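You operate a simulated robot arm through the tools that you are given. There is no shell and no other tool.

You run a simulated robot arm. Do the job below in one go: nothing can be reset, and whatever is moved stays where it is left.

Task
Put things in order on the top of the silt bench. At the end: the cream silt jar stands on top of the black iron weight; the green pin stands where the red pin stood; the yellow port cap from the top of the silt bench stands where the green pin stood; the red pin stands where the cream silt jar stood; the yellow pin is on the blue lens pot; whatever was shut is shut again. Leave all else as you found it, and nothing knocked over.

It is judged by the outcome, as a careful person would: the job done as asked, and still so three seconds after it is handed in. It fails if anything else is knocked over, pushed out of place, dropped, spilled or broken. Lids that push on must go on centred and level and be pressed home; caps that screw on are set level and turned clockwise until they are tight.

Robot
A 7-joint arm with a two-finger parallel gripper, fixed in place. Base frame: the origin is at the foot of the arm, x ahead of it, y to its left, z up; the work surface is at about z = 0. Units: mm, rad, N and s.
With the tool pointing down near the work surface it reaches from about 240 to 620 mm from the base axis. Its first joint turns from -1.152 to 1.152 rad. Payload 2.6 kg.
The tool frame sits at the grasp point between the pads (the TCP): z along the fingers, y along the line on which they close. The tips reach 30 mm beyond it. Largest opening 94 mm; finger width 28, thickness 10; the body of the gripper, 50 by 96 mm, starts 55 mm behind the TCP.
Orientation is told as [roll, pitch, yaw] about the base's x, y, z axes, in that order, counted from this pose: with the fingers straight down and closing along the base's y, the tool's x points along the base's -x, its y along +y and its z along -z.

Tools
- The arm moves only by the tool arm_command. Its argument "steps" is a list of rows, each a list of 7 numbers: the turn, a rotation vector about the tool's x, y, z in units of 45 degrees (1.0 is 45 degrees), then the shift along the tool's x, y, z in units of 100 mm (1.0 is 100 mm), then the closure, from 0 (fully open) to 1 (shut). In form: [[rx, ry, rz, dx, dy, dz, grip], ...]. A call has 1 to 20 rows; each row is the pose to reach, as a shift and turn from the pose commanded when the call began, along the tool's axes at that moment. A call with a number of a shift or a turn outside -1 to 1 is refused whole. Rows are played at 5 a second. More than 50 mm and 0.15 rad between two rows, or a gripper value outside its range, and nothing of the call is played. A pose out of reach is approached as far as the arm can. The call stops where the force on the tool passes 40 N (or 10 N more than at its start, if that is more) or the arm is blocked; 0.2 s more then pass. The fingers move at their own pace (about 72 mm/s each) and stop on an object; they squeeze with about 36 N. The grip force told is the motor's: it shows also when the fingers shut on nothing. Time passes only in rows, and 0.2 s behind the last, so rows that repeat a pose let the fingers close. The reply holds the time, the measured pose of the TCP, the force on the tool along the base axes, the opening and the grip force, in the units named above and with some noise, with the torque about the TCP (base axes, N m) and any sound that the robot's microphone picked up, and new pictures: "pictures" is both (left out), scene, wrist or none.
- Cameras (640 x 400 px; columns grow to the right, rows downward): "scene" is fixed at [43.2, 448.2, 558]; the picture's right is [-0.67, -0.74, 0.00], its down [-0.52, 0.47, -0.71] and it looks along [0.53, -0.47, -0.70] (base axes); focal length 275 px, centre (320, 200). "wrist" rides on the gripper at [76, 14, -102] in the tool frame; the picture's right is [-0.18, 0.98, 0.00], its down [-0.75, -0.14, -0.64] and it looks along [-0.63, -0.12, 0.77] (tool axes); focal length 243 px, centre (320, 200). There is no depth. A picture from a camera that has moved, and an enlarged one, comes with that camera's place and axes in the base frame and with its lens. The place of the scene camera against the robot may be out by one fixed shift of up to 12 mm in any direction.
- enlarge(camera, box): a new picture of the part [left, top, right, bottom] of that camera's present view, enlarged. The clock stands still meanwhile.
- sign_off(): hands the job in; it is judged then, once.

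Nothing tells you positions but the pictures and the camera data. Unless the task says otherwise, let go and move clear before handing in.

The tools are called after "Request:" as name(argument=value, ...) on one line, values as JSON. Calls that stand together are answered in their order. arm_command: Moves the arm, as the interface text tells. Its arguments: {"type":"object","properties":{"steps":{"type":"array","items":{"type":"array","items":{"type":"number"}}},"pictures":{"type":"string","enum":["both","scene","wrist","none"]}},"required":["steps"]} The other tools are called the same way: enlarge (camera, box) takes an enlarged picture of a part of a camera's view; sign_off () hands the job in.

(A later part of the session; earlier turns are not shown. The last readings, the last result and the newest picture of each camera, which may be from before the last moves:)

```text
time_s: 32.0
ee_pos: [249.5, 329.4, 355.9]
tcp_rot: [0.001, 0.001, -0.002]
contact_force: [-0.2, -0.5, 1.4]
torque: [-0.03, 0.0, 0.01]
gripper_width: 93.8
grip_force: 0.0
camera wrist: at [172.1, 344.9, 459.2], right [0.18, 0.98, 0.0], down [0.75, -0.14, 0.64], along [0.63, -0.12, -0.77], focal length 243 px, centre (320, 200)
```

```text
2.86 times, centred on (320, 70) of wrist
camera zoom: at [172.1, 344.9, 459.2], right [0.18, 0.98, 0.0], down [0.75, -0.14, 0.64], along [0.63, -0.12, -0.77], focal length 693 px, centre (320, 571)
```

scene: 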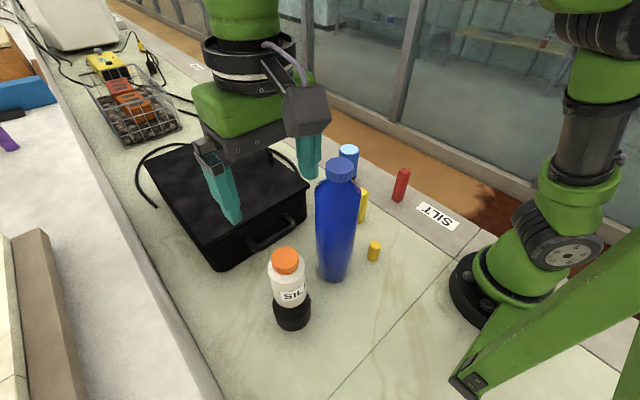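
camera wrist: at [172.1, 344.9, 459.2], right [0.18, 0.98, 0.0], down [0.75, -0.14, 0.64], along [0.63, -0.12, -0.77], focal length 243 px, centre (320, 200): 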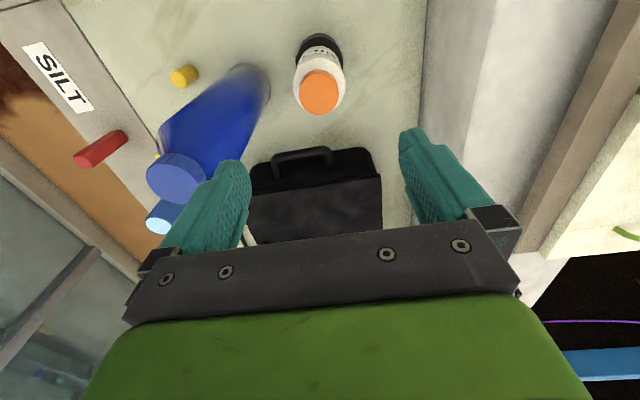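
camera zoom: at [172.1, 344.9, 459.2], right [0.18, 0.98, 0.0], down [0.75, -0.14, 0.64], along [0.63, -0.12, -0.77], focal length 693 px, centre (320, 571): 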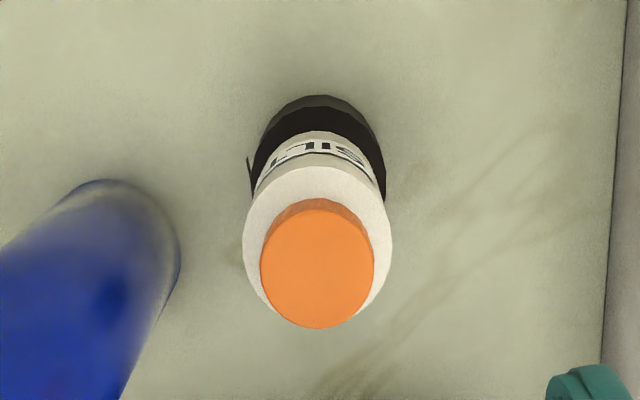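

The jar is centred on the weight. Now I travel high (above the bottle) over to the red pin for a close look.

Request:
arm_command(steps=[[0, 0, 0, 0, 0, -0.4, 0], [0, 0, 0, 0, 0, -0.75, 0], [0, 0, 0, -0.2, -0.35, -0.75, 0], [0, 0, 0, -0.35, -0.7, -0.75, 0], [0, 0, 0, -0.5, -1, -0.75, 0]], pictures="none")

Request:
arm_command(steps=[[0, 0, 0, 0, -0.35, 0, 0], [0, 0, 0, 0, -0.7, 0, 0], [0, 0, 0, 0, -1, 0, 0]], pictures="none")

Request:
arm_command(steps=[[0, 0, 0, 0, -0.35, 0, 0], [0, 0, 0, 0, -0.7, 0, 0], [0, 0, 0, 0, -1, 0, 0]], pictures="none")

Request:
arm_command(steps=[[0, 0, 0, 0, -0.35, 0.1, 0], [0, 0, 0, 0, -0.7, 0.3, 0], [0, 0, 0, 0, -1, 0.6, 0], [0, 0, 0, 0, -1, 1, 0], [0, 0, 0, 0, -1, 1, 0]], pictures="both")

```text
time_s: 33.2
ee_pos: [298.7, 230.4, 431.2]
tcp_rot: [0.0, 0.001, -0.001]
contact_force: [-0.2, 0.8, 0.2]
torque: [0.0, 0.0, -0.02]
gripper_width: 94.2
grip_force: 0.0
```

```text
time_s: 34.0
ee_pos: [299.2, 129.8, 432.4]
tcp_rot: [-0.001, 0.0, -0.001]
contact_force: [0.4, -0.2, -0.1]
torque: [-0.01, -0.01, -0.01]
gripper_width: 93.9
grip_force: 0.1
```

```text
time_s: 34.8
ee_pos: [297.8, 29.9, 432.8]
tcp_rot: [0.002, -0.001, 0.0]
contact_force: [-0.7, 0.1, 0.4]
torque: [0.03, 0.0, 0.02]
gripper_width: 93.9
grip_force: 0.0
```

```text
time_s: 36.0
ee_pos: [297.8, -68.1, 332.4]
tcp_rot: [0.0, 0.0, 0.0]
contact_force: [0.4, 1.0, 0.4]
torque: [-0.01, 0.0, 0.01]
gripper_width: 93.9
grip_force: 0.1
camera wrist: at [221.3, -54.8, 434.5], right [0.18, 0.98, 0.0], down [0.75, -0.14, 0.64], along [0.63, -0.12, -0.77], focal length 243 px, centre (320, 200)
```

scene: 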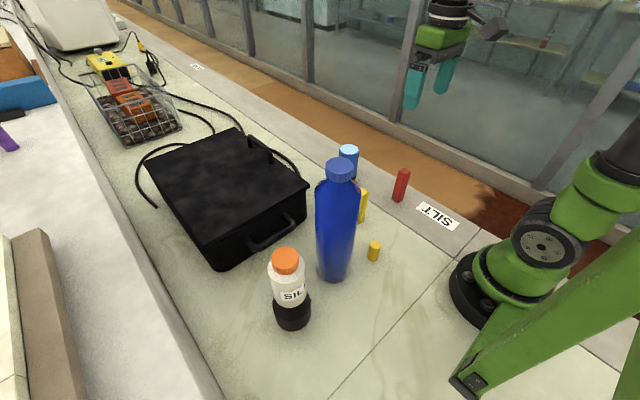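
wrist: 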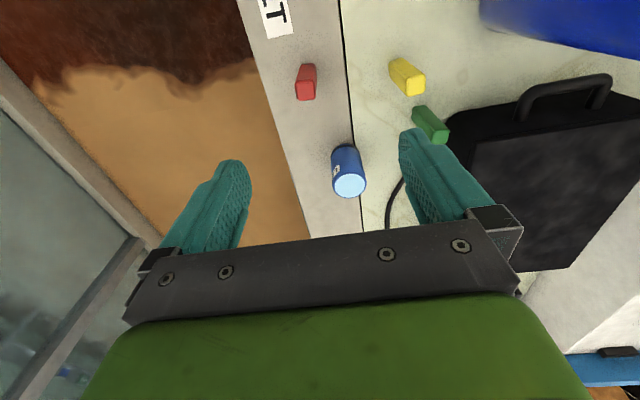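

Request:
enlarge(camera="wrist", box=[250, 30, 370, 130])

Request:
enlarge(camera="wrist", box=[370, 30, 470, 160])

Request:
enlarge(camera="wrist", box=[300, 120, 400, 220])

```text
4.00 times, centred on (310, 80) of wrist
camera zoom: at [221.3, -54.8, 434.5], right [0.18, 0.98, 0.0], down [0.75, -0.14, 0.64], along [0.63, -0.12, -0.77], focal length 970 px, centre (360, 680)
```

zoom: 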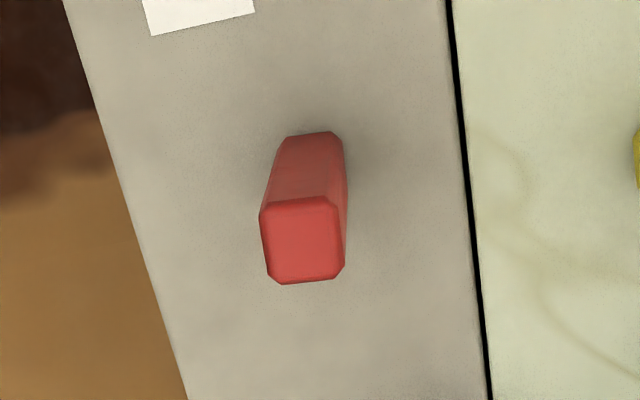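

```text
3.08 times, centred on (420, 95) of wrist
camera zoom: at [221.3, -54.8, 434.5], right [0.18, 0.98, 0.0], down [0.75, -0.14, 0.64], along [0.63, -0.12, -0.77], focal length 746 px, centre (12, 523)
```

zoom: 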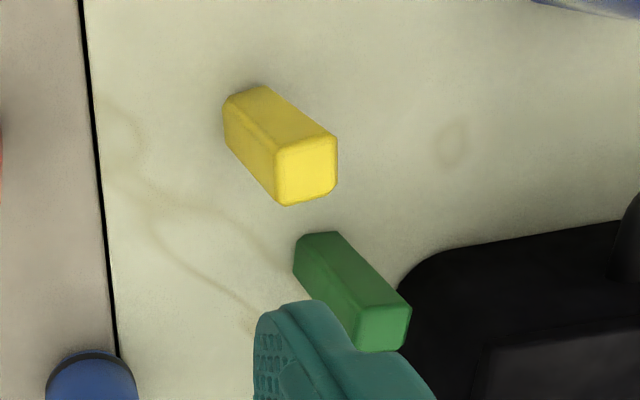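

```text
4.00 times, centred on (350, 170) of wrist
camera zoom: at [221.3, -54.8, 434.5], right [0.18, 0.98, 0.0], down [0.75, -0.14, 0.64], along [0.63, -0.12, -0.77], focal length 970 px, centre (200, 320)
```

zoom: 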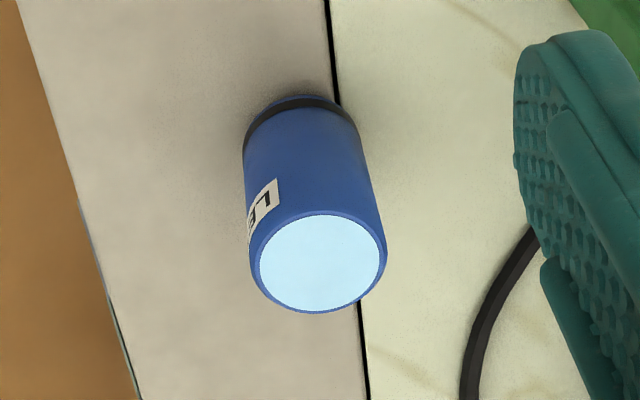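

Red pin is at about (311, -90), turned about -4.5°. Approaching it from above.

Request:
arm_command(steps=[[0, 0, 0.1, -0.129, -0.211, 0.3, 0], [0, 0, 0.1, -0.129, -0.211, 0.6, 0], [0, 0, 0.1, -0.129, -0.211, 0.9, 0], [0, 0, 0.1, -0.129, -0.211, 1, 0], [0, 0, 0.1, -0.129, -0.211, 1, 0]], pictures="wrist")

Request:
enlarge(camera="wrist", box=[240, 0, 400, 130])

```text
time_s: 37.2
ee_pos: [311.1, -90.4, 232.0]
tcp_rot: [0.001, 0.0, -0.079]
contact_force: [-0.4, 0.4, -0.3]
torque: [0.0, -0.01, -0.03]
gripper_width: 94.0
grip_force: 0.1
camera wrist: at [236.4, -70.3, 334.2], right [0.26, 0.97, 0.0], down [0.74, -0.2, 0.64], along [0.62, -0.17, -0.77], focal length 243 px, centre (320, 200)
```

wrist: 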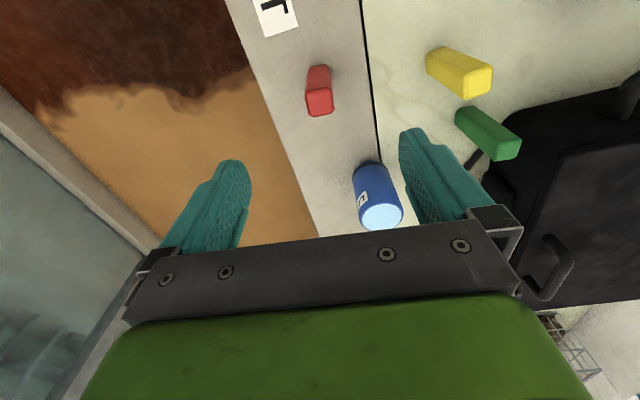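

```text
3.08 times, centred on (320, 65) of wrist
camera zoom: at [236.4, -70.3, 334.2], right [0.26, 0.97, 0.0], down [0.74, -0.2, 0.64], along [0.62, -0.17, -0.77], focal length 746 px, centre (320, 615)
```

zoom: 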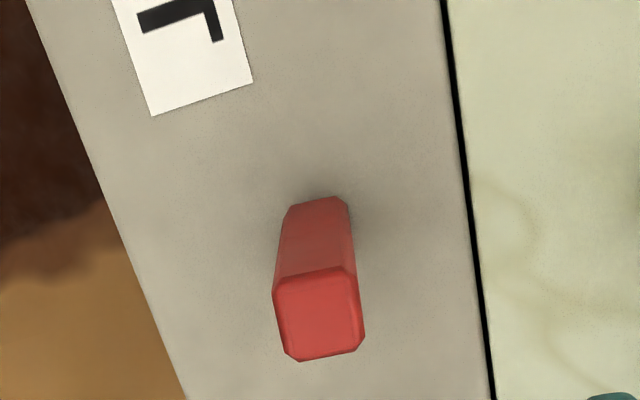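

Alignment with the pin is good. Descending to grip it.

Request:
arm_command(steps=[[0, 0, 0, 0.008, 0, 0.3, 0], [0, 0, 0, 0.008, 0, 0.6, 0], [0, 0, 0, 0.008, 0, 0.9, 0], [0, 0, 0, 0.008, 0, 1, 0]], pictures="none")

Request:
arm_command(steps=[[0, 0, 0, 0, 0, 0.2, 0], [0, 0, 0, 0, 0, 0.4, 0], [0, 0, 0, 0, 0, 0.58, 0], [0, 0, 0, 0, 0, 0.67, 0], [0, 0, 0, 0, 0, 0.67, 0]], pictures="both")

```text
time_s: 38.2
ee_pos: [311.4, -89.7, 131.0]
tcp_rot: [0.0, 0.0, -0.078]
contact_force: [-0.4, 0.0, -0.2]
torque: [-0.01, -0.01, 0.02]
gripper_width: 94.0
grip_force: 0.2
```

```text
time_s: 39.4
ee_pos: [310.2, -90.8, 65.7]
tcp_rot: [0.0, 0.001, -0.079]
contact_force: [0.6, 0.4, -0.4]
torque: [-0.03, -0.05, 0.0]
gripper_width: 94.0
grip_force: 0.0
camera wrist: at [235.4, -70.3, 167.7], right [0.26, 0.97, 0.0], down [0.74, -0.2, 0.64], along [0.62, -0.17, -0.77], focal length 243 px, centre (320, 200)
```

scene: 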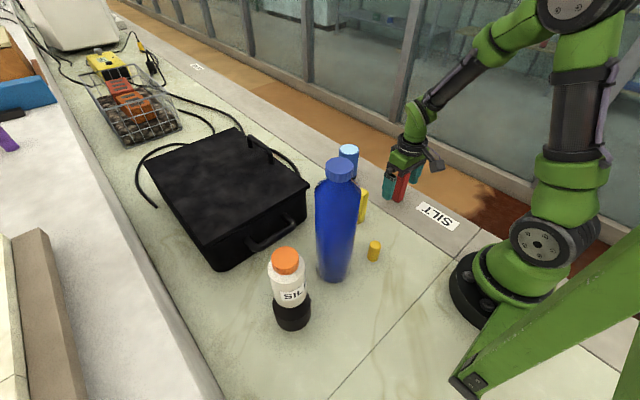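
wrist: 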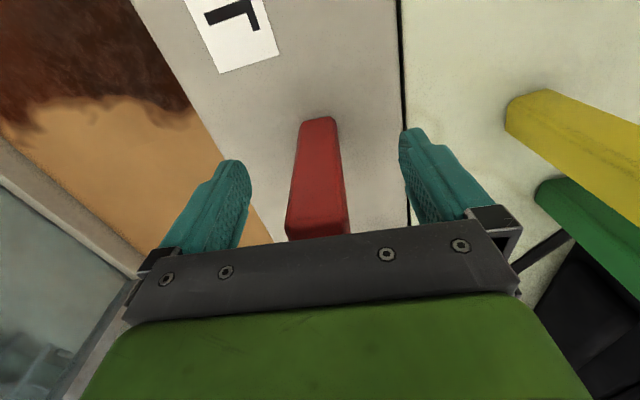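

Request:
arm_command(steps=[[0, 0, 0, 0, 0, 0, 0.3], [0, 0, 0, 0, 0, 0, 0.55], [0, 0, 0, 0, 0, 0, 0.68], [0, 0, 0, 0, 0, 0, 0.8], [0, 0, 0, 0, 0, 0, 1], [0, 0, 0, 0, 0, 0, 1], [0, 0, 0, 0, 0, 0, 1]], pictures="wrist")

Request:
enlarge(camera="wrist", box=[220, 60, 420, 260])

```text
time_s: 41.0
ee_pos: [310.4, -90.6, 66.5]
tcp_rot: [0.0, -0.001, -0.078]
contact_force: [0.0, 0.1, -0.2]
torque: [-0.05, 0.01, 0.01]
gripper_width: 29.7
grip_force: 36.4
camera wrist: at [235.5, -70.3, 168.0], right [0.26, 0.97, 0.0], down [0.74, -0.2, 0.64], along [0.62, -0.17, -0.77], focal length 243 px, centre (320, 200)
```

wrist: 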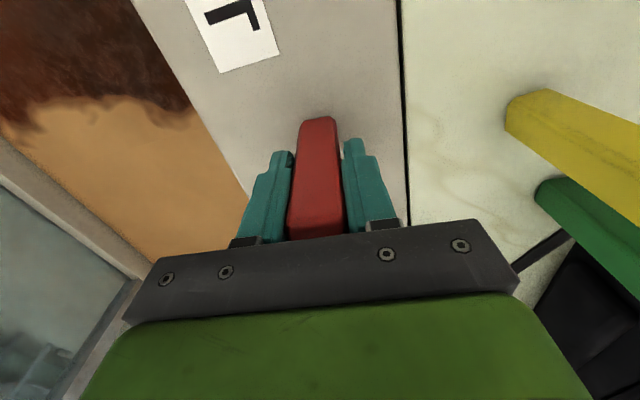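

```text
2.00 times, centred on (320, 160) of wrist
camera zoom: at [235.5, -70.3, 168.0], right [0.26, 0.97, 0.0], down [0.74, -0.2, 0.64], along [0.62, -0.17, -0.77], focal length 485 px, centre (320, 280)
```

zoom: 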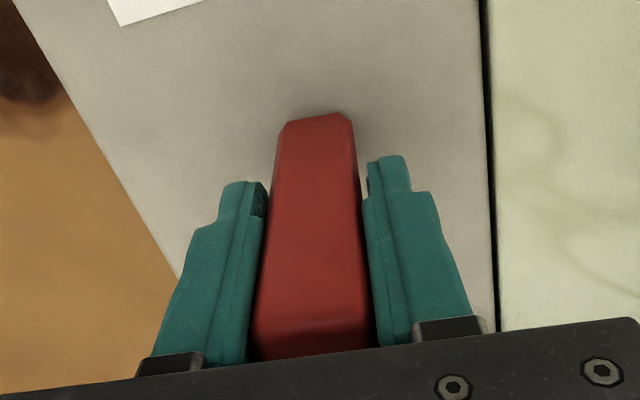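

Red pin gripped. Lifting and carrying it to the jar's former place, turning the gripper to yaw 90° on the way.

Request:
arm_command(steps=[[0, 0, 0, 0, 0, -0.05, 1], [0, 0, 0, 0, 0, -0.15, 1], [0, 0, 0, 0, 0, -0.35, 1], [0, 0, 0, 0, 0, -0.6, 1], [0, 0, 0, 0, 0, -0.85, 1], [0, 0, 0, 0, 0, -1, 1], [0, 0, 0, 0, 0, -1, 1]], pictures="scene")

Request:
arm_command(steps=[[0, 0, 0, 0, 0, -0.3, 1], [0, 0, 0, 0, 0, -0.6, 1], [0, 0, -0.125, -0.1, 0.07, -0.9, 1], [0, 0, -0.25, -0.2, 0.14, -0.9, 1], [0, 0, -0.375, -0.31, 0.21, -0.9, 1], [0, 0, -0.5, -0.42, 0.28, -0.9, 1], [0, 0, -0.625, -0.53, 0.35, -0.9, 1], [0, 0, -0.75, -0.64, 0.42, -0.9, 1], [0, 0, -0.875, -0.75, 0.5, -0.9, 1], [0, 0, -1, -0.858, 0.569, -0.9, 1], [0, 0, -1, -0.858, 0.569, -0.9, 1]], pictures="none")

Request:
arm_command(steps=[[0, 0, -0.125, -0.117, -0.026, 0, 1], [0, 0, -0.25, -0.235, -0.052, 0, 1], [0, 0, -0.375, -0.352, -0.079, 0, 1], [0, 0, -0.5, -0.47, -0.105, 0, 1], [0, 0, -0.625, -0.587, -0.131, 0, 1], [0, 0, -0.75, -0.704, -0.157, 0, 1], [0, 0, -0.875, -0.82, -0.184, 0, 1], [0, 0, -1, -0.939, -0.21, 0, 1], [0, 0, -1, -0.939, -0.21, 0, 1]], pictures="none")

```text
time_s: 42.6
ee_pos: [312.2, -90.0, 165.0]
tcp_rot: [0.002, 0.0, -0.078]
contact_force: [0.5, -0.7, -0.7]
torque: [-0.01, 0.03, 0.02]
gripper_width: 29.7
grip_force: 36.3
```

scene: 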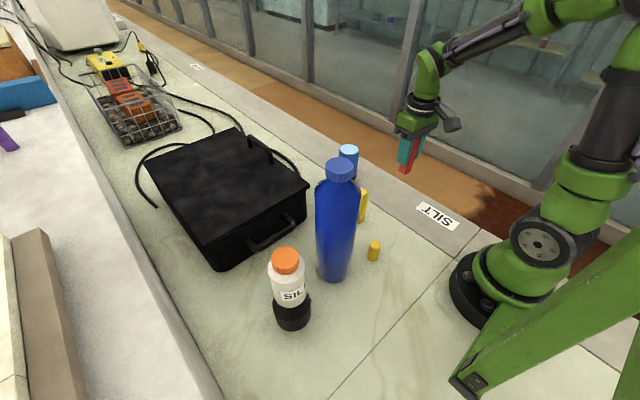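

```text
time_s: 45.0
ee_pos: [399.6, -40.2, 256.6]
tcp_rot: [0.0, 0.0, 0.709]
contact_force: [-0.4, 0.3, -0.8]
torque: [0.03, -0.03, 0.01]
gripper_width: 29.7
grip_force: 35.8
```

```text
time_s: 47.0
ee_pos: [485.8, 5.5, 255.0]
tcp_rot: [0.0, -0.001, 1.492]
contact_force: [-0.1, 0.4, -0.8]
torque: [-0.02, -0.01, 0.02]
gripper_width: 29.6
grip_force: 36.4
```

Request:
arm_command(steps=[[0, 0, -0.05, -0.15, -0.17, 0, 1], [0, 0, -0.1, -0.3, -0.34, 0, 1], [0, 0, -0.1, -0.45, -0.5, 0, 1], [0, 0, -0.1, -0.58, -0.65, 0, 1], [0, 0, -0.1, -0.68, -0.75, 0, 1], [0, 0, -0.1, -0.712, -0.779, 0, 1], [0, 0, -0.1, -0.712, -0.779, 0, 1]], pictures="both")

Request:
enlarge(camera="wrist", box=[220, 0, 420, 140])

```text
time_s: 48.6
ee_pos: [568.6, 70.1, 255.3]
tcp_rot: [-0.001, -0.001, 1.571]
contact_force: [-0.7, 0.9, -1.5]
torque: [0.0, -0.03, 0.0]
gripper_width: 29.7
grip_force: 35.7
camera wrist: at [554.4, -6.9, 357.7], right [-0.98, 0.18, 0.0], down [0.14, 0.75, 0.64], along [0.12, 0.63, -0.77], focal length 243 px, centre (320, 200)
```

scene: 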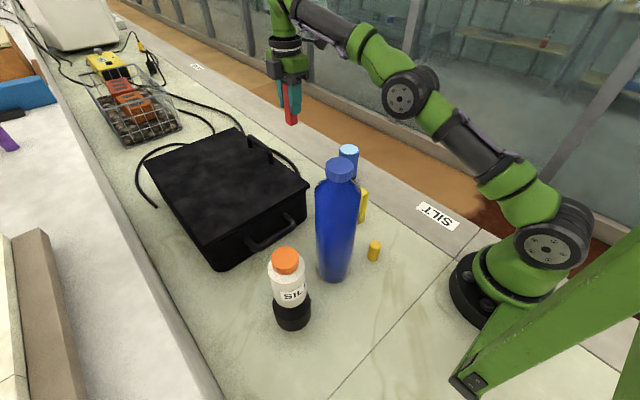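
wrist: 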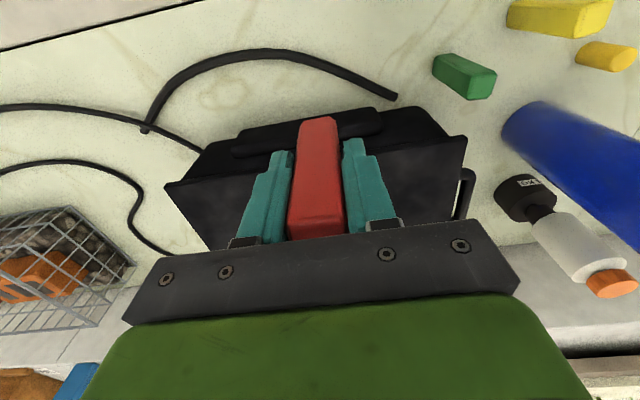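

```text
2.86 times, centred on (320, 70) of wrist
camera zoom: at [554.4, -6.9, 357.7], right [-0.98, 0.18, 0.0], down [0.14, 0.75, 0.64], along [0.12, 0.63, -0.77], focal length 693 px, centre (320, 571)
```

zoom: 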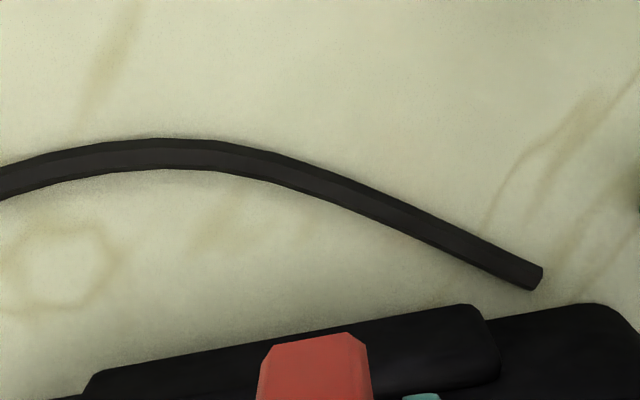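

The cable seems to run right through the jar's old footprint, so I'll lower the red pin carefully and feel for contact.

Request:
arm_command(steps=[[0, 0, 0, 0, 0, 0.25, 1], [0, 0, 0, 0, 0, 0.5, 1], [0, 0, 0, 0, 0, 0.75, 1], [0, 0, 0, 0, 0, 0.95, 1], [0, 0, 0, 0, 0, 1, 1]], pictures="none")

Request:
arm_command(steps=[[0, 0, 0, 0, 0, 0.2, 1], [0, 0, 0, 0, 0, 0.4, 1], [0, 0, 0, 0, 0, 0.55, 1], [0, 0, 0, 0, 0, 0.65, 1], [0, 0, 0, 0, 0, 0.65, 1]], pictures="both")

Request:
enlarge(camera="wrist", box=[220, 60, 420, 260])

Request:
enlarge(camera="scene", box=[240, 80, 400, 200])

```text
time_s: 49.8
ee_pos: [567.7, 69.3, 154.8]
tcp_rot: [0.001, -0.001, 1.57]
contact_force: [0.7, -0.3, -0.2]
torque: [-0.01, 0.01, -0.01]
gripper_width: 29.7
grip_force: 35.3
```

```text
time_s: 51.0
ee_pos: [569.2, 70.0, 88.6]
tcp_rot: [-0.001, 0.001, 1.57]
contact_force: [0.0, 0.3, -1.0]
torque: [0.01, 0.01, -0.04]
gripper_width: 30.0
grip_force: 35.5
camera wrist: at [554.9, -7.0, 192.1], right [-0.98, 0.18, 0.0], down [0.14, 0.75, 0.64], along [0.12, 0.63, -0.77], focal length 243 px, centre (320, 200)
```

scene: 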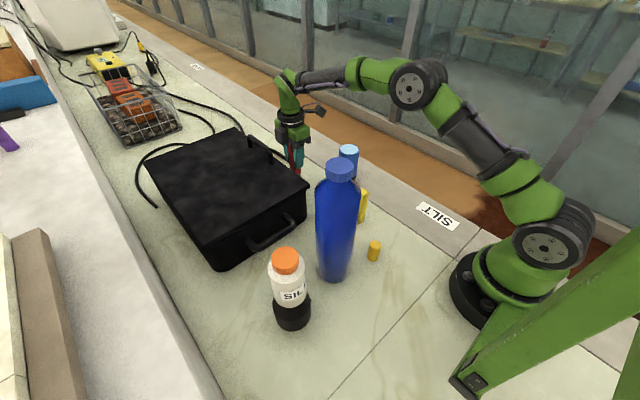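
wrist: 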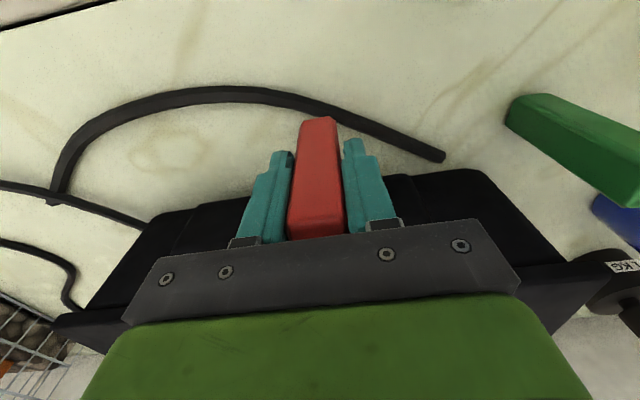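

```text
2.00 times, centred on (320, 160) of wrist
camera zoom: at [554.9, -7.0, 192.1], right [-0.98, 0.18, 0.0], down [0.14, 0.75, 0.64], along [0.12, 0.63, -0.77], focal length 485 px, centre (320, 280)
```

zoom: 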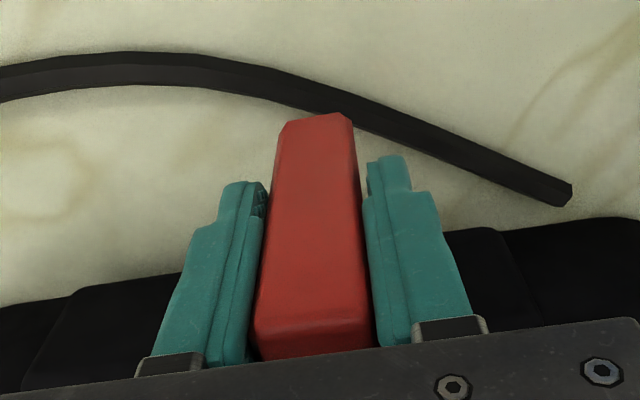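

```text
3.33 times, centred on (320, 140) of scene
camera zoom: at [43.3, 448.2, 558.0], right [-0.67, -0.74, 0.0], down [-0.52, 0.47, -0.71], along [0.53, -0.47, -0.7], focal length 916 px, centre (320, 400)
```

zoom: 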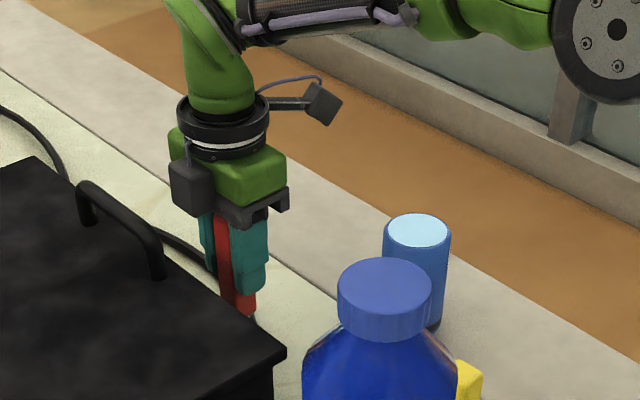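

Request:
arm_command(steps=[[0, 0, 0, 0, 0, 0.025, 1], [0, 0, 0, 0, 0, 0.05, 1], [0, 0, 0, 0, 0, 0.075, 1], [0, 0, 0, 0, 0, 0.1, 1], [0, 0, 0, 0, 0, 0.12, 1], [0, 0, 0, 0, 0, 0.12, 1]], pictures="none")

Request:
arm_command(steps=[[0, 0, 0, 0, 0, 0.015, 1], [0, 0, 0, 0, 0, 0.03, 1], [0, 0, 0, 0, 0, 0.045, 1], [0, 0, 0, 0, 0, 0.06, 1], [0, 0, 0, 0, 0, 0.06, 1]], pictures="none")

```text
time_s: 52.4
ee_pos: [569.2, 69.7, 77.9]
tcp_rot: [0.001, 0.0, 1.571]
contact_force: [-0.3, 0.2, -1.3]
torque: [0.01, 0.02, 0.01]
gripper_width: 29.4
grip_force: 35.9
```

```text
time_s: 53.6
ee_pos: [568.4, 68.7, 71.5]
tcp_rot: [0.0, 0.0, 1.571]
contact_force: [0.6, -1.0, -1.5]
torque: [0.01, -0.04, 0.02]
gripper_width: 29.7
grip_force: 36.2
```

Request:
arm_command(steps=[[0, 0, 0, 0, 0, 0.01, 1], [0, 0, 0, 0, 0, 0.02, 1], [0, 0, 0, 0, 0, 0.03, 1], [0, 0, 0, 0, 0, 0.04, 1], [0, 0, 0, 0, 0, 0.05, 1], [0, 0, 0, 0, 0, 0.06, 1], [0, 0, 0, 0, 0, 0.06, 1]], pictures="none")

```text
time_s: 55.2
ee_pos: [568.1, 69.6, 65.2]
tcp_rot: [0.0, 0.0, 1.571]
contact_force: [-0.1, -0.2, 0.0]
torque: [0.05, -0.01, 0.04]
gripper_width: 29.7
grip_force: 35.5
```

Request:
arm_command(steps=[[0, 0, 0, 0, 0, 0.005, 1], [0, 0, 0, 0, 0, 0.01, 1], [0, 0, 0, 0, 0, 0.01, 1]], pictures="none")

```text
time_s: 56.0
ee_pos: [568.4, 70.4, 65.9]
tcp_rot: [0.001, 0.001, 1.57]
contact_force: [-1.7, -0.1, 3.8]
torque: [0.03, 0.09, -0.02]
gripper_width: 29.8
grip_force: 36.2
```

Contact with the bench at the expected height (the cable gave no resistance). Releasing the red pin slowly.

Request:
arm_command(steps=[[0, 0, 0, 0, 0, 0, 0.68], [0, 0, 0, 0, 0, 0, 0.66], [0, 0, 0, 0, 0, 0, 0.63], [0, 0, 0, 0, 0, 0, 0.58], [0, 0, 0, 0, 0, 0, 0.5], [0, 0, 0, 0, 0, 0, 0.4], [0, 0, 0, 0, 0, 0, 0.4]], pictures="both")

Request:
enlarge(camera="wrist", box=[220, 60, 420, 260])

```text
time_s: 57.6
ee_pos: [567.8, 69.6, 65.9]
tcp_rot: [-0.001, 0.001, 1.571]
contact_force: [0.0, -0.1, -0.3]
torque: [0.0, 0.01, 0.0]
gripper_width: 56.7
grip_force: 0.0
camera wrist: at [554.7, -7.1, 167.5], right [-0.98, 0.18, 0.0], down [0.14, 0.75, 0.64], along [0.12, 0.63, -0.77], focal length 243 px, centre (320, 200)
```

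scene: 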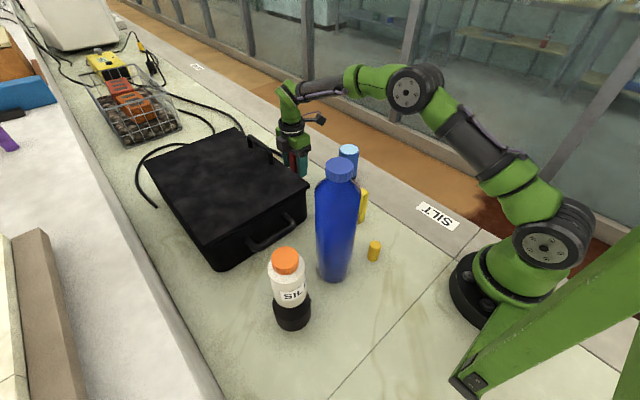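
wrist: 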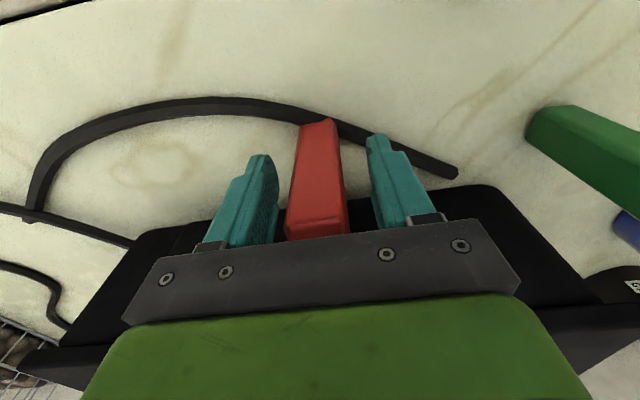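

```text
2.00 times, centred on (320, 160) of wrist
camera zoom: at [554.7, -7.1, 167.5], right [-0.98, 0.18, 0.0], down [0.14, 0.75, 0.64], along [0.12, 0.63, -0.77], focal length 485 px, centre (320, 280)
```

zoom: 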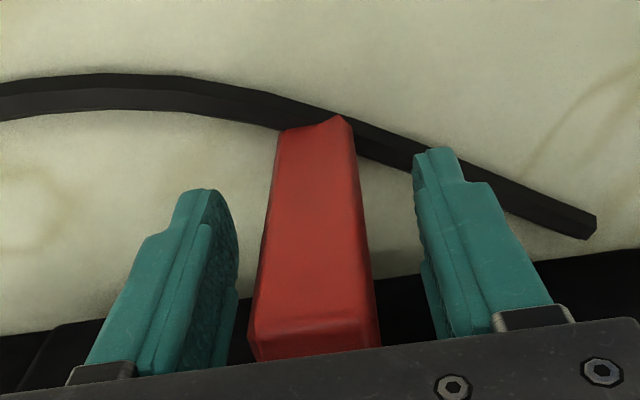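

Pin stands. Moving straight up.

Request:
arm_command(steps=[[0, 0, 0, 0, 0, -0.1, 0.3], [0, 0, 0, 0, 0, -0.3, 0.2], [0, 0, 0, 0, 0, -0.55, 0.2], [0, 0, 0, 0, 0, -0.8, 0.2], [0, 0, 0, 0, 0, -1, 0.2]], pictures="none")

Request:
arm_command(steps=[[0, 0, 0, 0, 0, -0.3, 0], [0, 0, 0, 0, 0, -0.6, 0], [0, 0, 0, 0, 0, -0.9, 0], [0, 0, 0, 0, 0, -1, 0], [0, 0, 0, 0, 0, -1, 0]], pictures="both")

Request:
enlarge(camera="wrist", box=[270, 0, 520, 140])

Request:
enlarge(camera="scene", box=[240, 100, 400, 220])

```text
time_s: 58.8
ee_pos: [568.7, 69.7, 165.2]
tcp_rot: [0.002, 0.0, 1.571]
contact_force: [-0.3, 0.4, 0.4]
torque: [0.01, 0.03, -0.01]
gripper_width: 75.1
grip_force: 0.0
```

```text
time_s: 60.0
ee_pos: [566.9, 75.5, 263.0]
tcp_rot: [0.0, 0.002, 1.57]
contact_force: [0.1, 1.1, 0.3]
torque: [0.03, 0.0, -0.01]
gripper_width: 94.0
grip_force: 0.0
out of reach, approached as far as the arm can: row 4, 5
camera wrist: at [551.4, -0.4, 366.5], right [-0.98, 0.18, 0.0], down [0.14, 0.75, 0.64], along [0.12, 0.63, -0.77], focal length 243 px, centre (320, 200)
```

scene: 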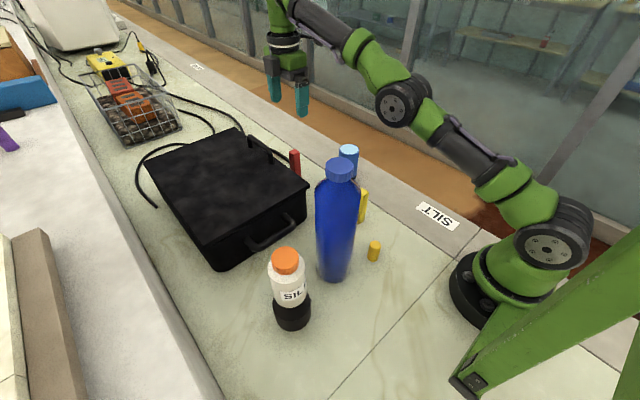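
wrist: 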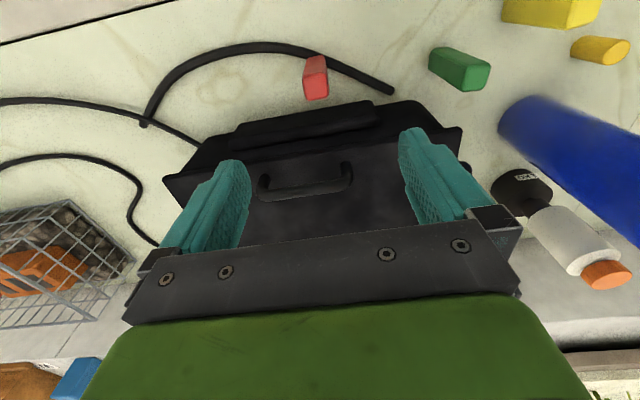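

```text
2.56 times, centred on (395, 70) of wrist
camera zoom: at [551.4, -0.4, 366.5], right [-0.98, 0.18, 0.0], down [0.14, 0.75, 0.64], along [0.12, 0.63, -0.77], focal length 621 px, centre (128, 533)
```

zoom: 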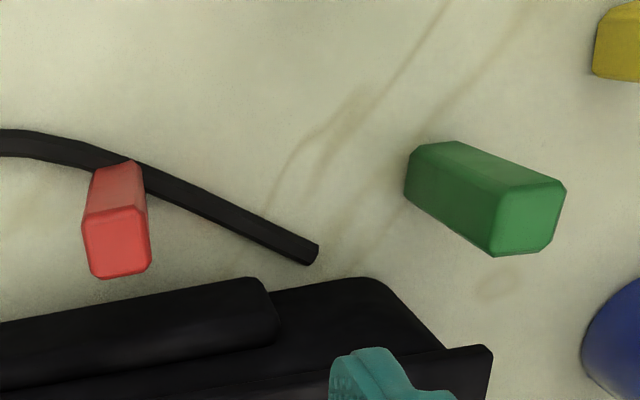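

```text
3.33 times, centred on (320, 160) of scene
camera zoom: at [43.2, 448.2, 558.0], right [-0.67, -0.74, 0.0], down [-0.52, 0.47, -0.71], along [0.53, -0.47, -0.7], focal length 916 px, centre (320, 333)
```

zoom: 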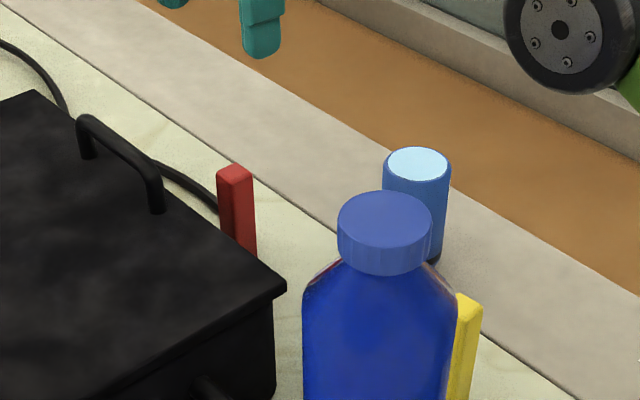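

Red pin stands where the jar was. Next the green pin at about (409, 89); moving over it.

Request:
arm_command(steps=[[0, 0, 0, -0.02, 0.3, 0.05, 0], [0, 0, 0, -0.04, 0.6, 0.1, 0], [0, 0, 0, -0.06, 0.9, 0.15, 0], [0, 0, 0, -0.07, 1, 0.15, 0]], pictures="none")

Request:
arm_command(steps=[[0, 0, 0, -0.05, 0.2, 0, 0], [0, 0, 0, -0.1, 0.4, 0, 0], [0, 0, 0, -0.12, 0.55, 0, 0], [0, 0, 0, -0.12, 0.6, 0, 0], [0, 0, 0, -0.12, 0.6, 0, 0]], pictures="both")

Request:
enlarge(camera="wrist", box=[240, 0, 440, 125])

```text
time_s: 61.0
ee_pos: [464.3, 82.5, 249.2]
tcp_rot: [0.0, -0.001, 1.568]
contact_force: [-0.1, -0.2, 0.3]
torque: [0.0, 0.0, 0.01]
gripper_width: 94.2
grip_force: 0.0
```

```text
time_s: 62.2
ee_pos: [405.4, 94.8, 248.7]
tcp_rot: [-0.001, 0.001, 1.57]
contact_force: [0.5, 0.3, 0.2]
torque: [0.0, -0.01, 0.0]
gripper_width: 93.9
grip_force: 0.1
camera wrist: at [391.2, 18.1, 351.3], right [-0.98, 0.18, 0.0], down [0.14, 0.75, 0.64], along [0.12, 0.63, -0.77], focal length 243 px, centre (320, 200)
```

scene: 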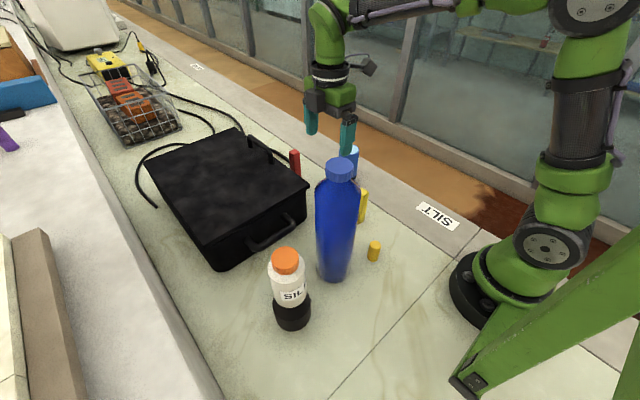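
wrist: 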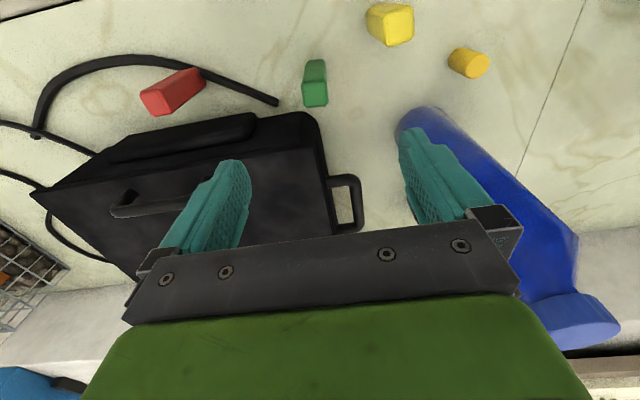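

```text
3.20 times, centred on (340, 62) of wrist
camera zoom: at [391.2, 18.1, 351.3], right [-0.98, 0.18, 0.0], down [0.14, 0.75, 0.64], along [0.12, 0.63, -0.77], focal length 776 px, centre (256, 640)
```

zoom: 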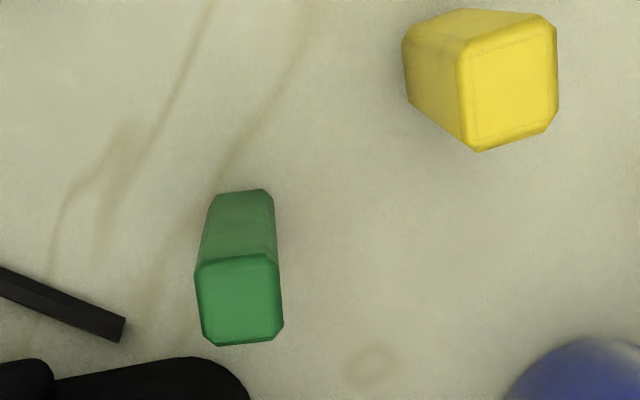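

Request:
arm_command(steps=[[0, 0, 0.1, 0.05, -0.042, 0.3, 0], [0, 0, 0.1, 0.05, -0.042, 0.6, 0], [0, 0, 0.1, 0.05, -0.042, 0.85, 0], [0, 0, 0.1, 0.05, -0.042, 0.95, 0], [0, 0, 0.1, 0.05, -0.042, 0.95, 0]], pictures="wrist")

Request:
enlarge(camera="wrist", box=[220, 20, 420, 220])

```text
time_s: 63.4
ee_pos: [408.0, 89.8, 153.6]
tcp_rot: [0.0, 0.001, 1.492]
contact_force: [0.9, 0.1, 0.2]
torque: [-0.03, 0.04, -0.02]
gripper_width: 94.1
grip_force: 0.1
camera wrist: at [388.9, 14.3, 255.6], right [-0.97, 0.26, 0.0], down [0.2, 0.74, 0.64], along [0.17, 0.62, -0.77], focal length 243 px, centre (320, 200)
```

wrist: 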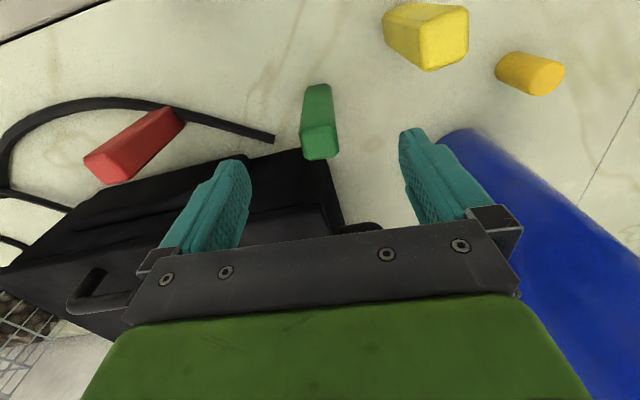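

```text
2.00 times, centred on (320, 120) of wrist
camera zoom: at [388.9, 14.3, 255.6], right [-0.97, 0.26, 0.0], down [0.2, 0.74, 0.64], along [0.17, 0.62, -0.77], focal length 485 px, centre (320, 360)
```

zoom: 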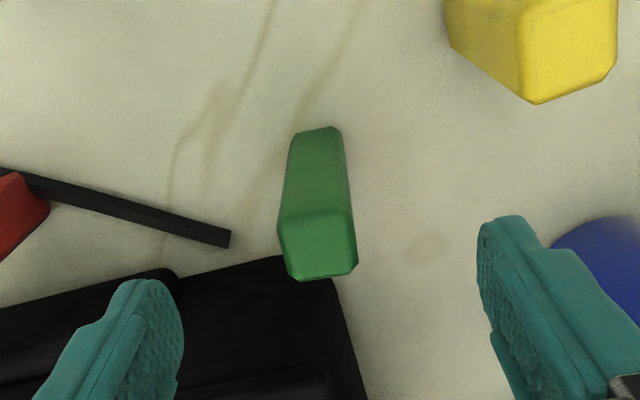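

Request:
arm_command(steps=[[0, 0, 0, 0, 0, 0.25, 0], [0, 0, 0, 0, 0, 0.5, 0], [0, 0, 0, 0, 0, 0.75, 0], [0, 0, 0, 0, 0, 0.89, 0], [0, 0, 0, 0, 0, 0.89, 0.2], [0, 0, 0, 0, 0, 0.89, 0.45], [0, 0, 0, 0, 0, 0.89, 0.62], [0, 0, 0, 0, 0, 0.89, 0.75], [0, 0, 0, 0, 0, 0.89, 1], [0, 0, 0, 0, 0, 0.89, 1], [0, 0, 0, 0, 0, 0.89, 1]], pictures="both")

Request:
enlarge(camera="wrist", box=[220, 60, 420, 260])

```text
time_s: 65.8
ee_pos: [409.7, 89.3, 65.9]
tcp_rot: [0.001, 0.0, 1.491]
contact_force: [0.1, 0.9, -0.5]
torque: [-0.03, 0.01, -0.01]
gripper_width: 29.8
grip_force: 36.4
camera wrist: at [389.4, 14.3, 167.9], right [-0.97, 0.26, 0.0], down [0.2, 0.74, 0.64], along [0.17, 0.62, -0.77], focal length 243 px, centre (320, 200)
```

scene: 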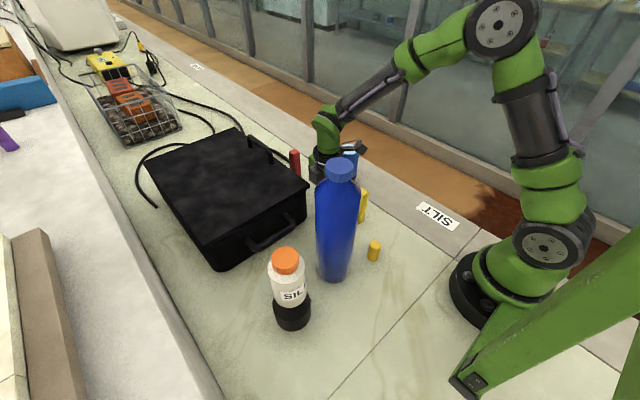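
wrist: 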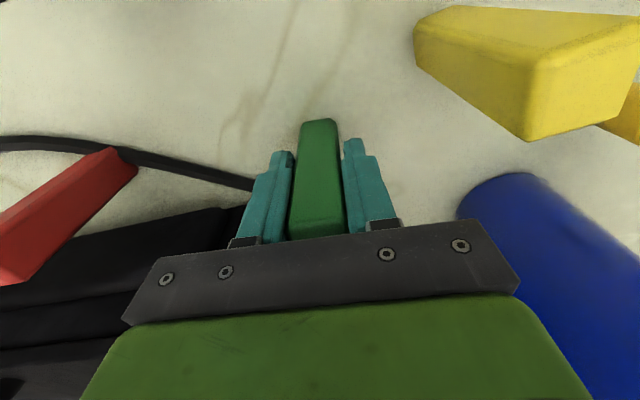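

```text
2.00 times, centred on (320, 160) of wrist
camera zoom: at [389.4, 14.3, 167.9], right [-0.97, 0.26, 0.0], down [0.2, 0.74, 0.64], along [0.17, 0.62, -0.77], focal length 485 px, centre (320, 280)
```

zoom: 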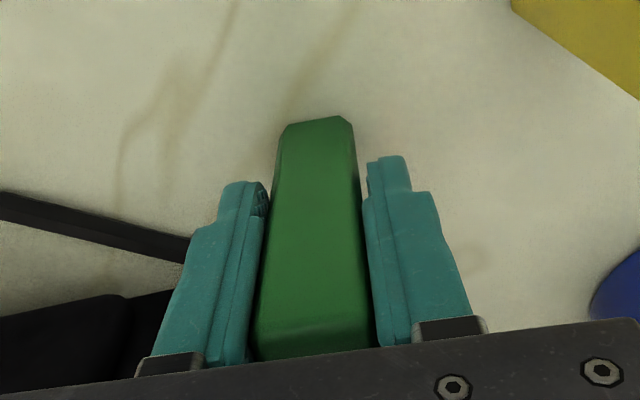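

Green pin gripped. Lifting and carrying it to where the red pin stood (311, -90).

Request:
arm_command(steps=[[0, 0, 0, 0, 0, -0.05, 1], [0, 0, 0, 0, 0, -0.15, 1], [0, 0, 0, 0, 0, -0.35, 1], [0, 0, 0, 0, 0, -0.6, 1], [0, 0, 0, 0, 0, -0.85, 1], [0, 0, 0, 0, 0, -1, 1]], pictures="none")

Request:
arm_command(steps=[[0, 0, 0, 0, 0, -0.3, 1], [0, 0, 0, 0, 0, -0.6, 1], [0, 0, 0.125, 0.11, 0.04, -0.8, 1], [0, 0, 0.25, 0.22, 0.08, -0.8, 1], [0, 0, 0.375, 0.34, 0.12, -0.8, 1], [0, 0, 0.5, 0.46, 0.16, -0.8, 1], [0, 0, 0.625, 0.58, 0.2, -0.8, 1], [0, 0, 0.75, 0.7, 0.25, -0.8, 1], [0, 0, 0.875, 0.82, 0.29, -0.8, 1], [0, 0, 1, 0.929, 0.328, -0.8, 1], [0, 0, 1, 0.929, 0.328, -0.8, 1]], pictures="none")

Request:
arm_command(steps=[[0, 0, 0.125, 0.12, -0.036, 0, 1], [0, 0, 0.25, 0.24, -0.072, 0, 1], [0, 0, 0.375, 0.36, -0.108, 0, 1], [0, 0, 0.5, 0.48, -0.144, 0, 1], [0, 0, 0.625, 0.6, -0.18, 0, 1], [0, 0, 0.75, 0.73, -0.217, 0, 1], [0, 0, 0.875, 0.85, -0.253, 0, 1], [0, 0, 1, 0.97, -0.289, 0, 1], [0, 0, 1, 0.97, -0.289, 0, 1]], pictures="both")

```text
time_s: 67.2
ee_pos: [410.0, 89.2, 165.0]
tcp_rot: [-0.001, -0.001, 1.493]
contact_force: [0.1, -0.4, 0.0]
torque: [0.0, 0.02, 0.03]
gripper_width: 29.6
grip_force: 36.2
```

```text
time_s: 69.6
ee_pos: [370.1, -1.6, 244.4]
tcp_rot: [-0.001, 0.001, 0.706]
contact_force: [-0.2, -0.5, -1.5]
torque: [-0.02, 0.02, 0.02]
gripper_width: 29.8
grip_force: 36.1
```

```text
time_s: 71.6
ee_pos: [314.4, -85.8, 246.1]
tcp_rot: [-0.001, 0.001, -0.08]
contact_force: [0.5, 0.0, -0.4]
torque: [-0.02, 0.0, -0.02]
gripper_width: 29.7
grip_force: 36.0
camera wrist: at [239.5, -65.7, 347.3], right [0.26, 0.96, 0.0], down [0.74, -0.2, 0.64], along [0.62, -0.17, -0.77], focal length 243 px, centre (320, 200)
```

scene: 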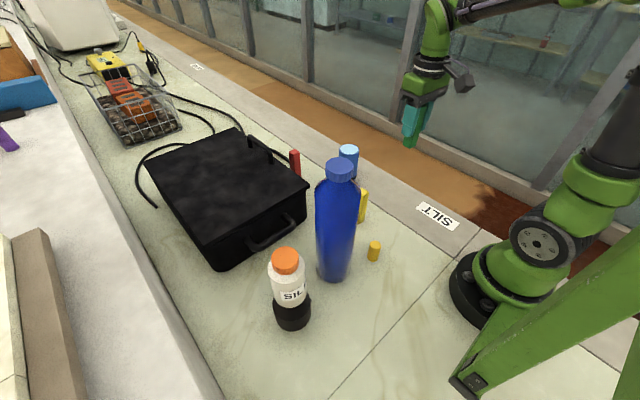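
wrist: 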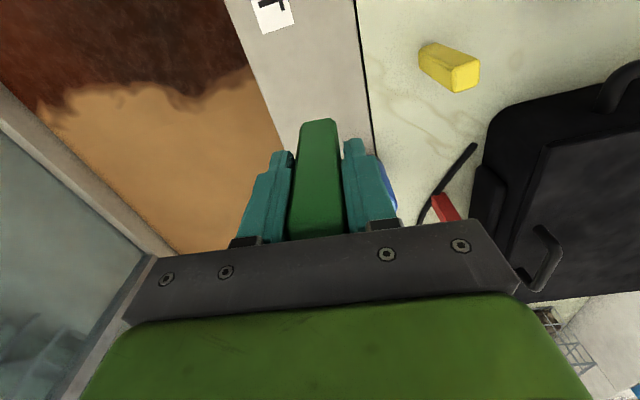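

Request:
arm_command(steps=[[0, 0, 0, 0.037, -0.051, 0.2, 1], [0, 0, 0, 0.037, -0.051, 0.45, 1], [0, 0, 0, 0.037, -0.051, 0.7, 1], [0, 0, 0, 0.037, -0.051, 0.9, 1], [0, 0, 0, 0.037, -0.051, 1, 1]], pictures="none")

Request:
arm_command(steps=[[0, 0, 0, 0, 0, 0.2, 1], [0, 0, 0, 0, 0, 0.4, 1], [0, 0, 0, 0, 0, 0.55, 1], [0, 0, 0, 0, 0, 0.65, 1], [0, 0, 0, 0, 0, 0.7, 1], [0, 0, 0, 0, 0, 0.7, 1]], pictures="wrist")

Request:
enlarge(camera="wrist", box=[220, 60, 420, 260])

```text
time_s: 72.8
ee_pos: [310.8, -90.4, 144.7]
tcp_rot: [0.001, -0.001, -0.078]
contact_force: [0.5, -0.5, -2.2]
torque: [-0.03, 0.0, -0.05]
gripper_width: 29.8
grip_force: 36.3
```

```text
time_s: 74.2
ee_pos: [310.6, -90.9, 74.3]
tcp_rot: [-0.002, 0.0, -0.079]
contact_force: [-0.1, 1.0, -1.3]
torque: [-0.02, 0.0, -0.01]
gripper_width: 29.5
grip_force: 36.0
camera wrist: at [235.4, -70.1, 176.8], right [0.26, 0.97, 0.0], down [0.74, -0.2, 0.64], along [0.62, -0.17, -0.77], focal length 243 px, centre (320, 200)
```

wrist: 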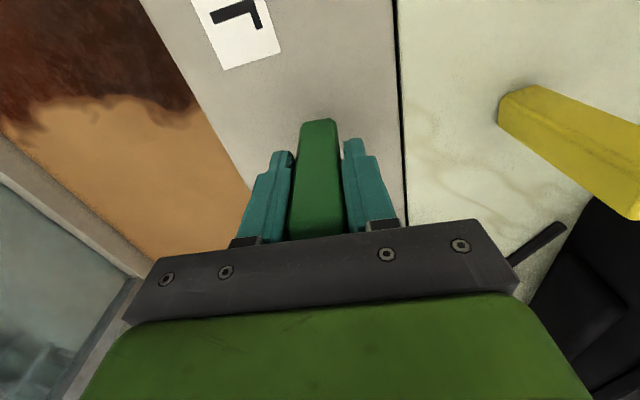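

```text
2.00 times, centred on (320, 160) of wrist
camera zoom: at [235.4, -70.1, 176.8], right [0.26, 0.97, 0.0], down [0.74, -0.2, 0.64], along [0.62, -0.17, -0.77], focal length 485 px, centre (320, 280)
```

zoom: 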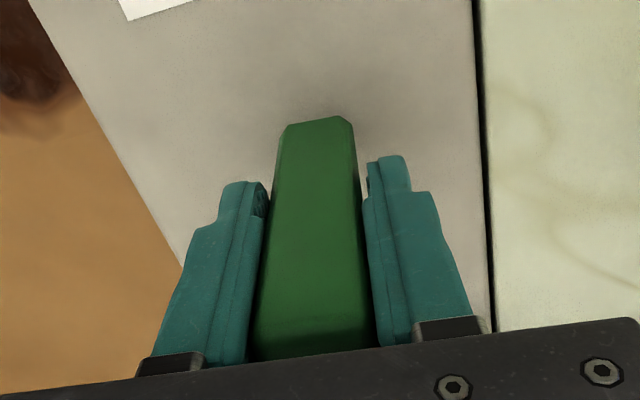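

Request:
arm_command(steps=[[0, 0, 0, 0, 0, 0.02, 1], [0, 0, 0, 0, 0, 0.04, 1], [0, 0, 0, 0, 0, 0.06, 1], [0, 0, 0, 0, 0, 0.075, 1], [0, 0, 0, 0, 0, 0.085, 1], [0, 0, 0, 0, 0, 0.09, 1], [0, 0, 0, 0, 0, 0.09, 1]], pictures="none")

```text
time_s: 75.8
ee_pos: [310.0, -90.2, 65.4]
tcp_rot: [0.001, 0.0, -0.08]
contact_force: [0.0, -0.4, -1.0]
torque: [-0.01, 0.02, -0.01]
gripper_width: 29.6
grip_force: 36.5
```

Request:
arm_command(steps=[[0, 0, 0, 0, 0, 0.005, 1], [0, 0, 0, 0, 0, 0.01, 1], [0, 0, 0, 0, 0, 0.013, 1], [0, 0, 0, 0, 0, 0.013, 1]], pictures="none")

```text
time_s: 76.8
ee_pos: [311.2, -90.2, 65.4]
tcp_rot: [0.0, -0.002, -0.08]
contact_force: [-8.0, 1.3, 24.0]
torque: [0.07, 0.47, -0.02]
gripper_width: 29.6
grip_force: 36.0
```

Request:
arm_command(steps=[[0, 0, 0, 0, 0, -0.005, 1], [0, 0, 0, 0, 0, -0.007, 1], [0, 0, 0, 0, 0, -0.007, 1]], pictures="none")

```text
time_s: 77.6
ee_pos: [310.5, -90.0, 65.2]
tcp_rot: [-0.001, 0.001, -0.077]
contact_force: [1.8, -0.1, 8.1]
torque: [0.0, -0.16, 0.01]
gripper_width: 29.7
grip_force: 36.1
```

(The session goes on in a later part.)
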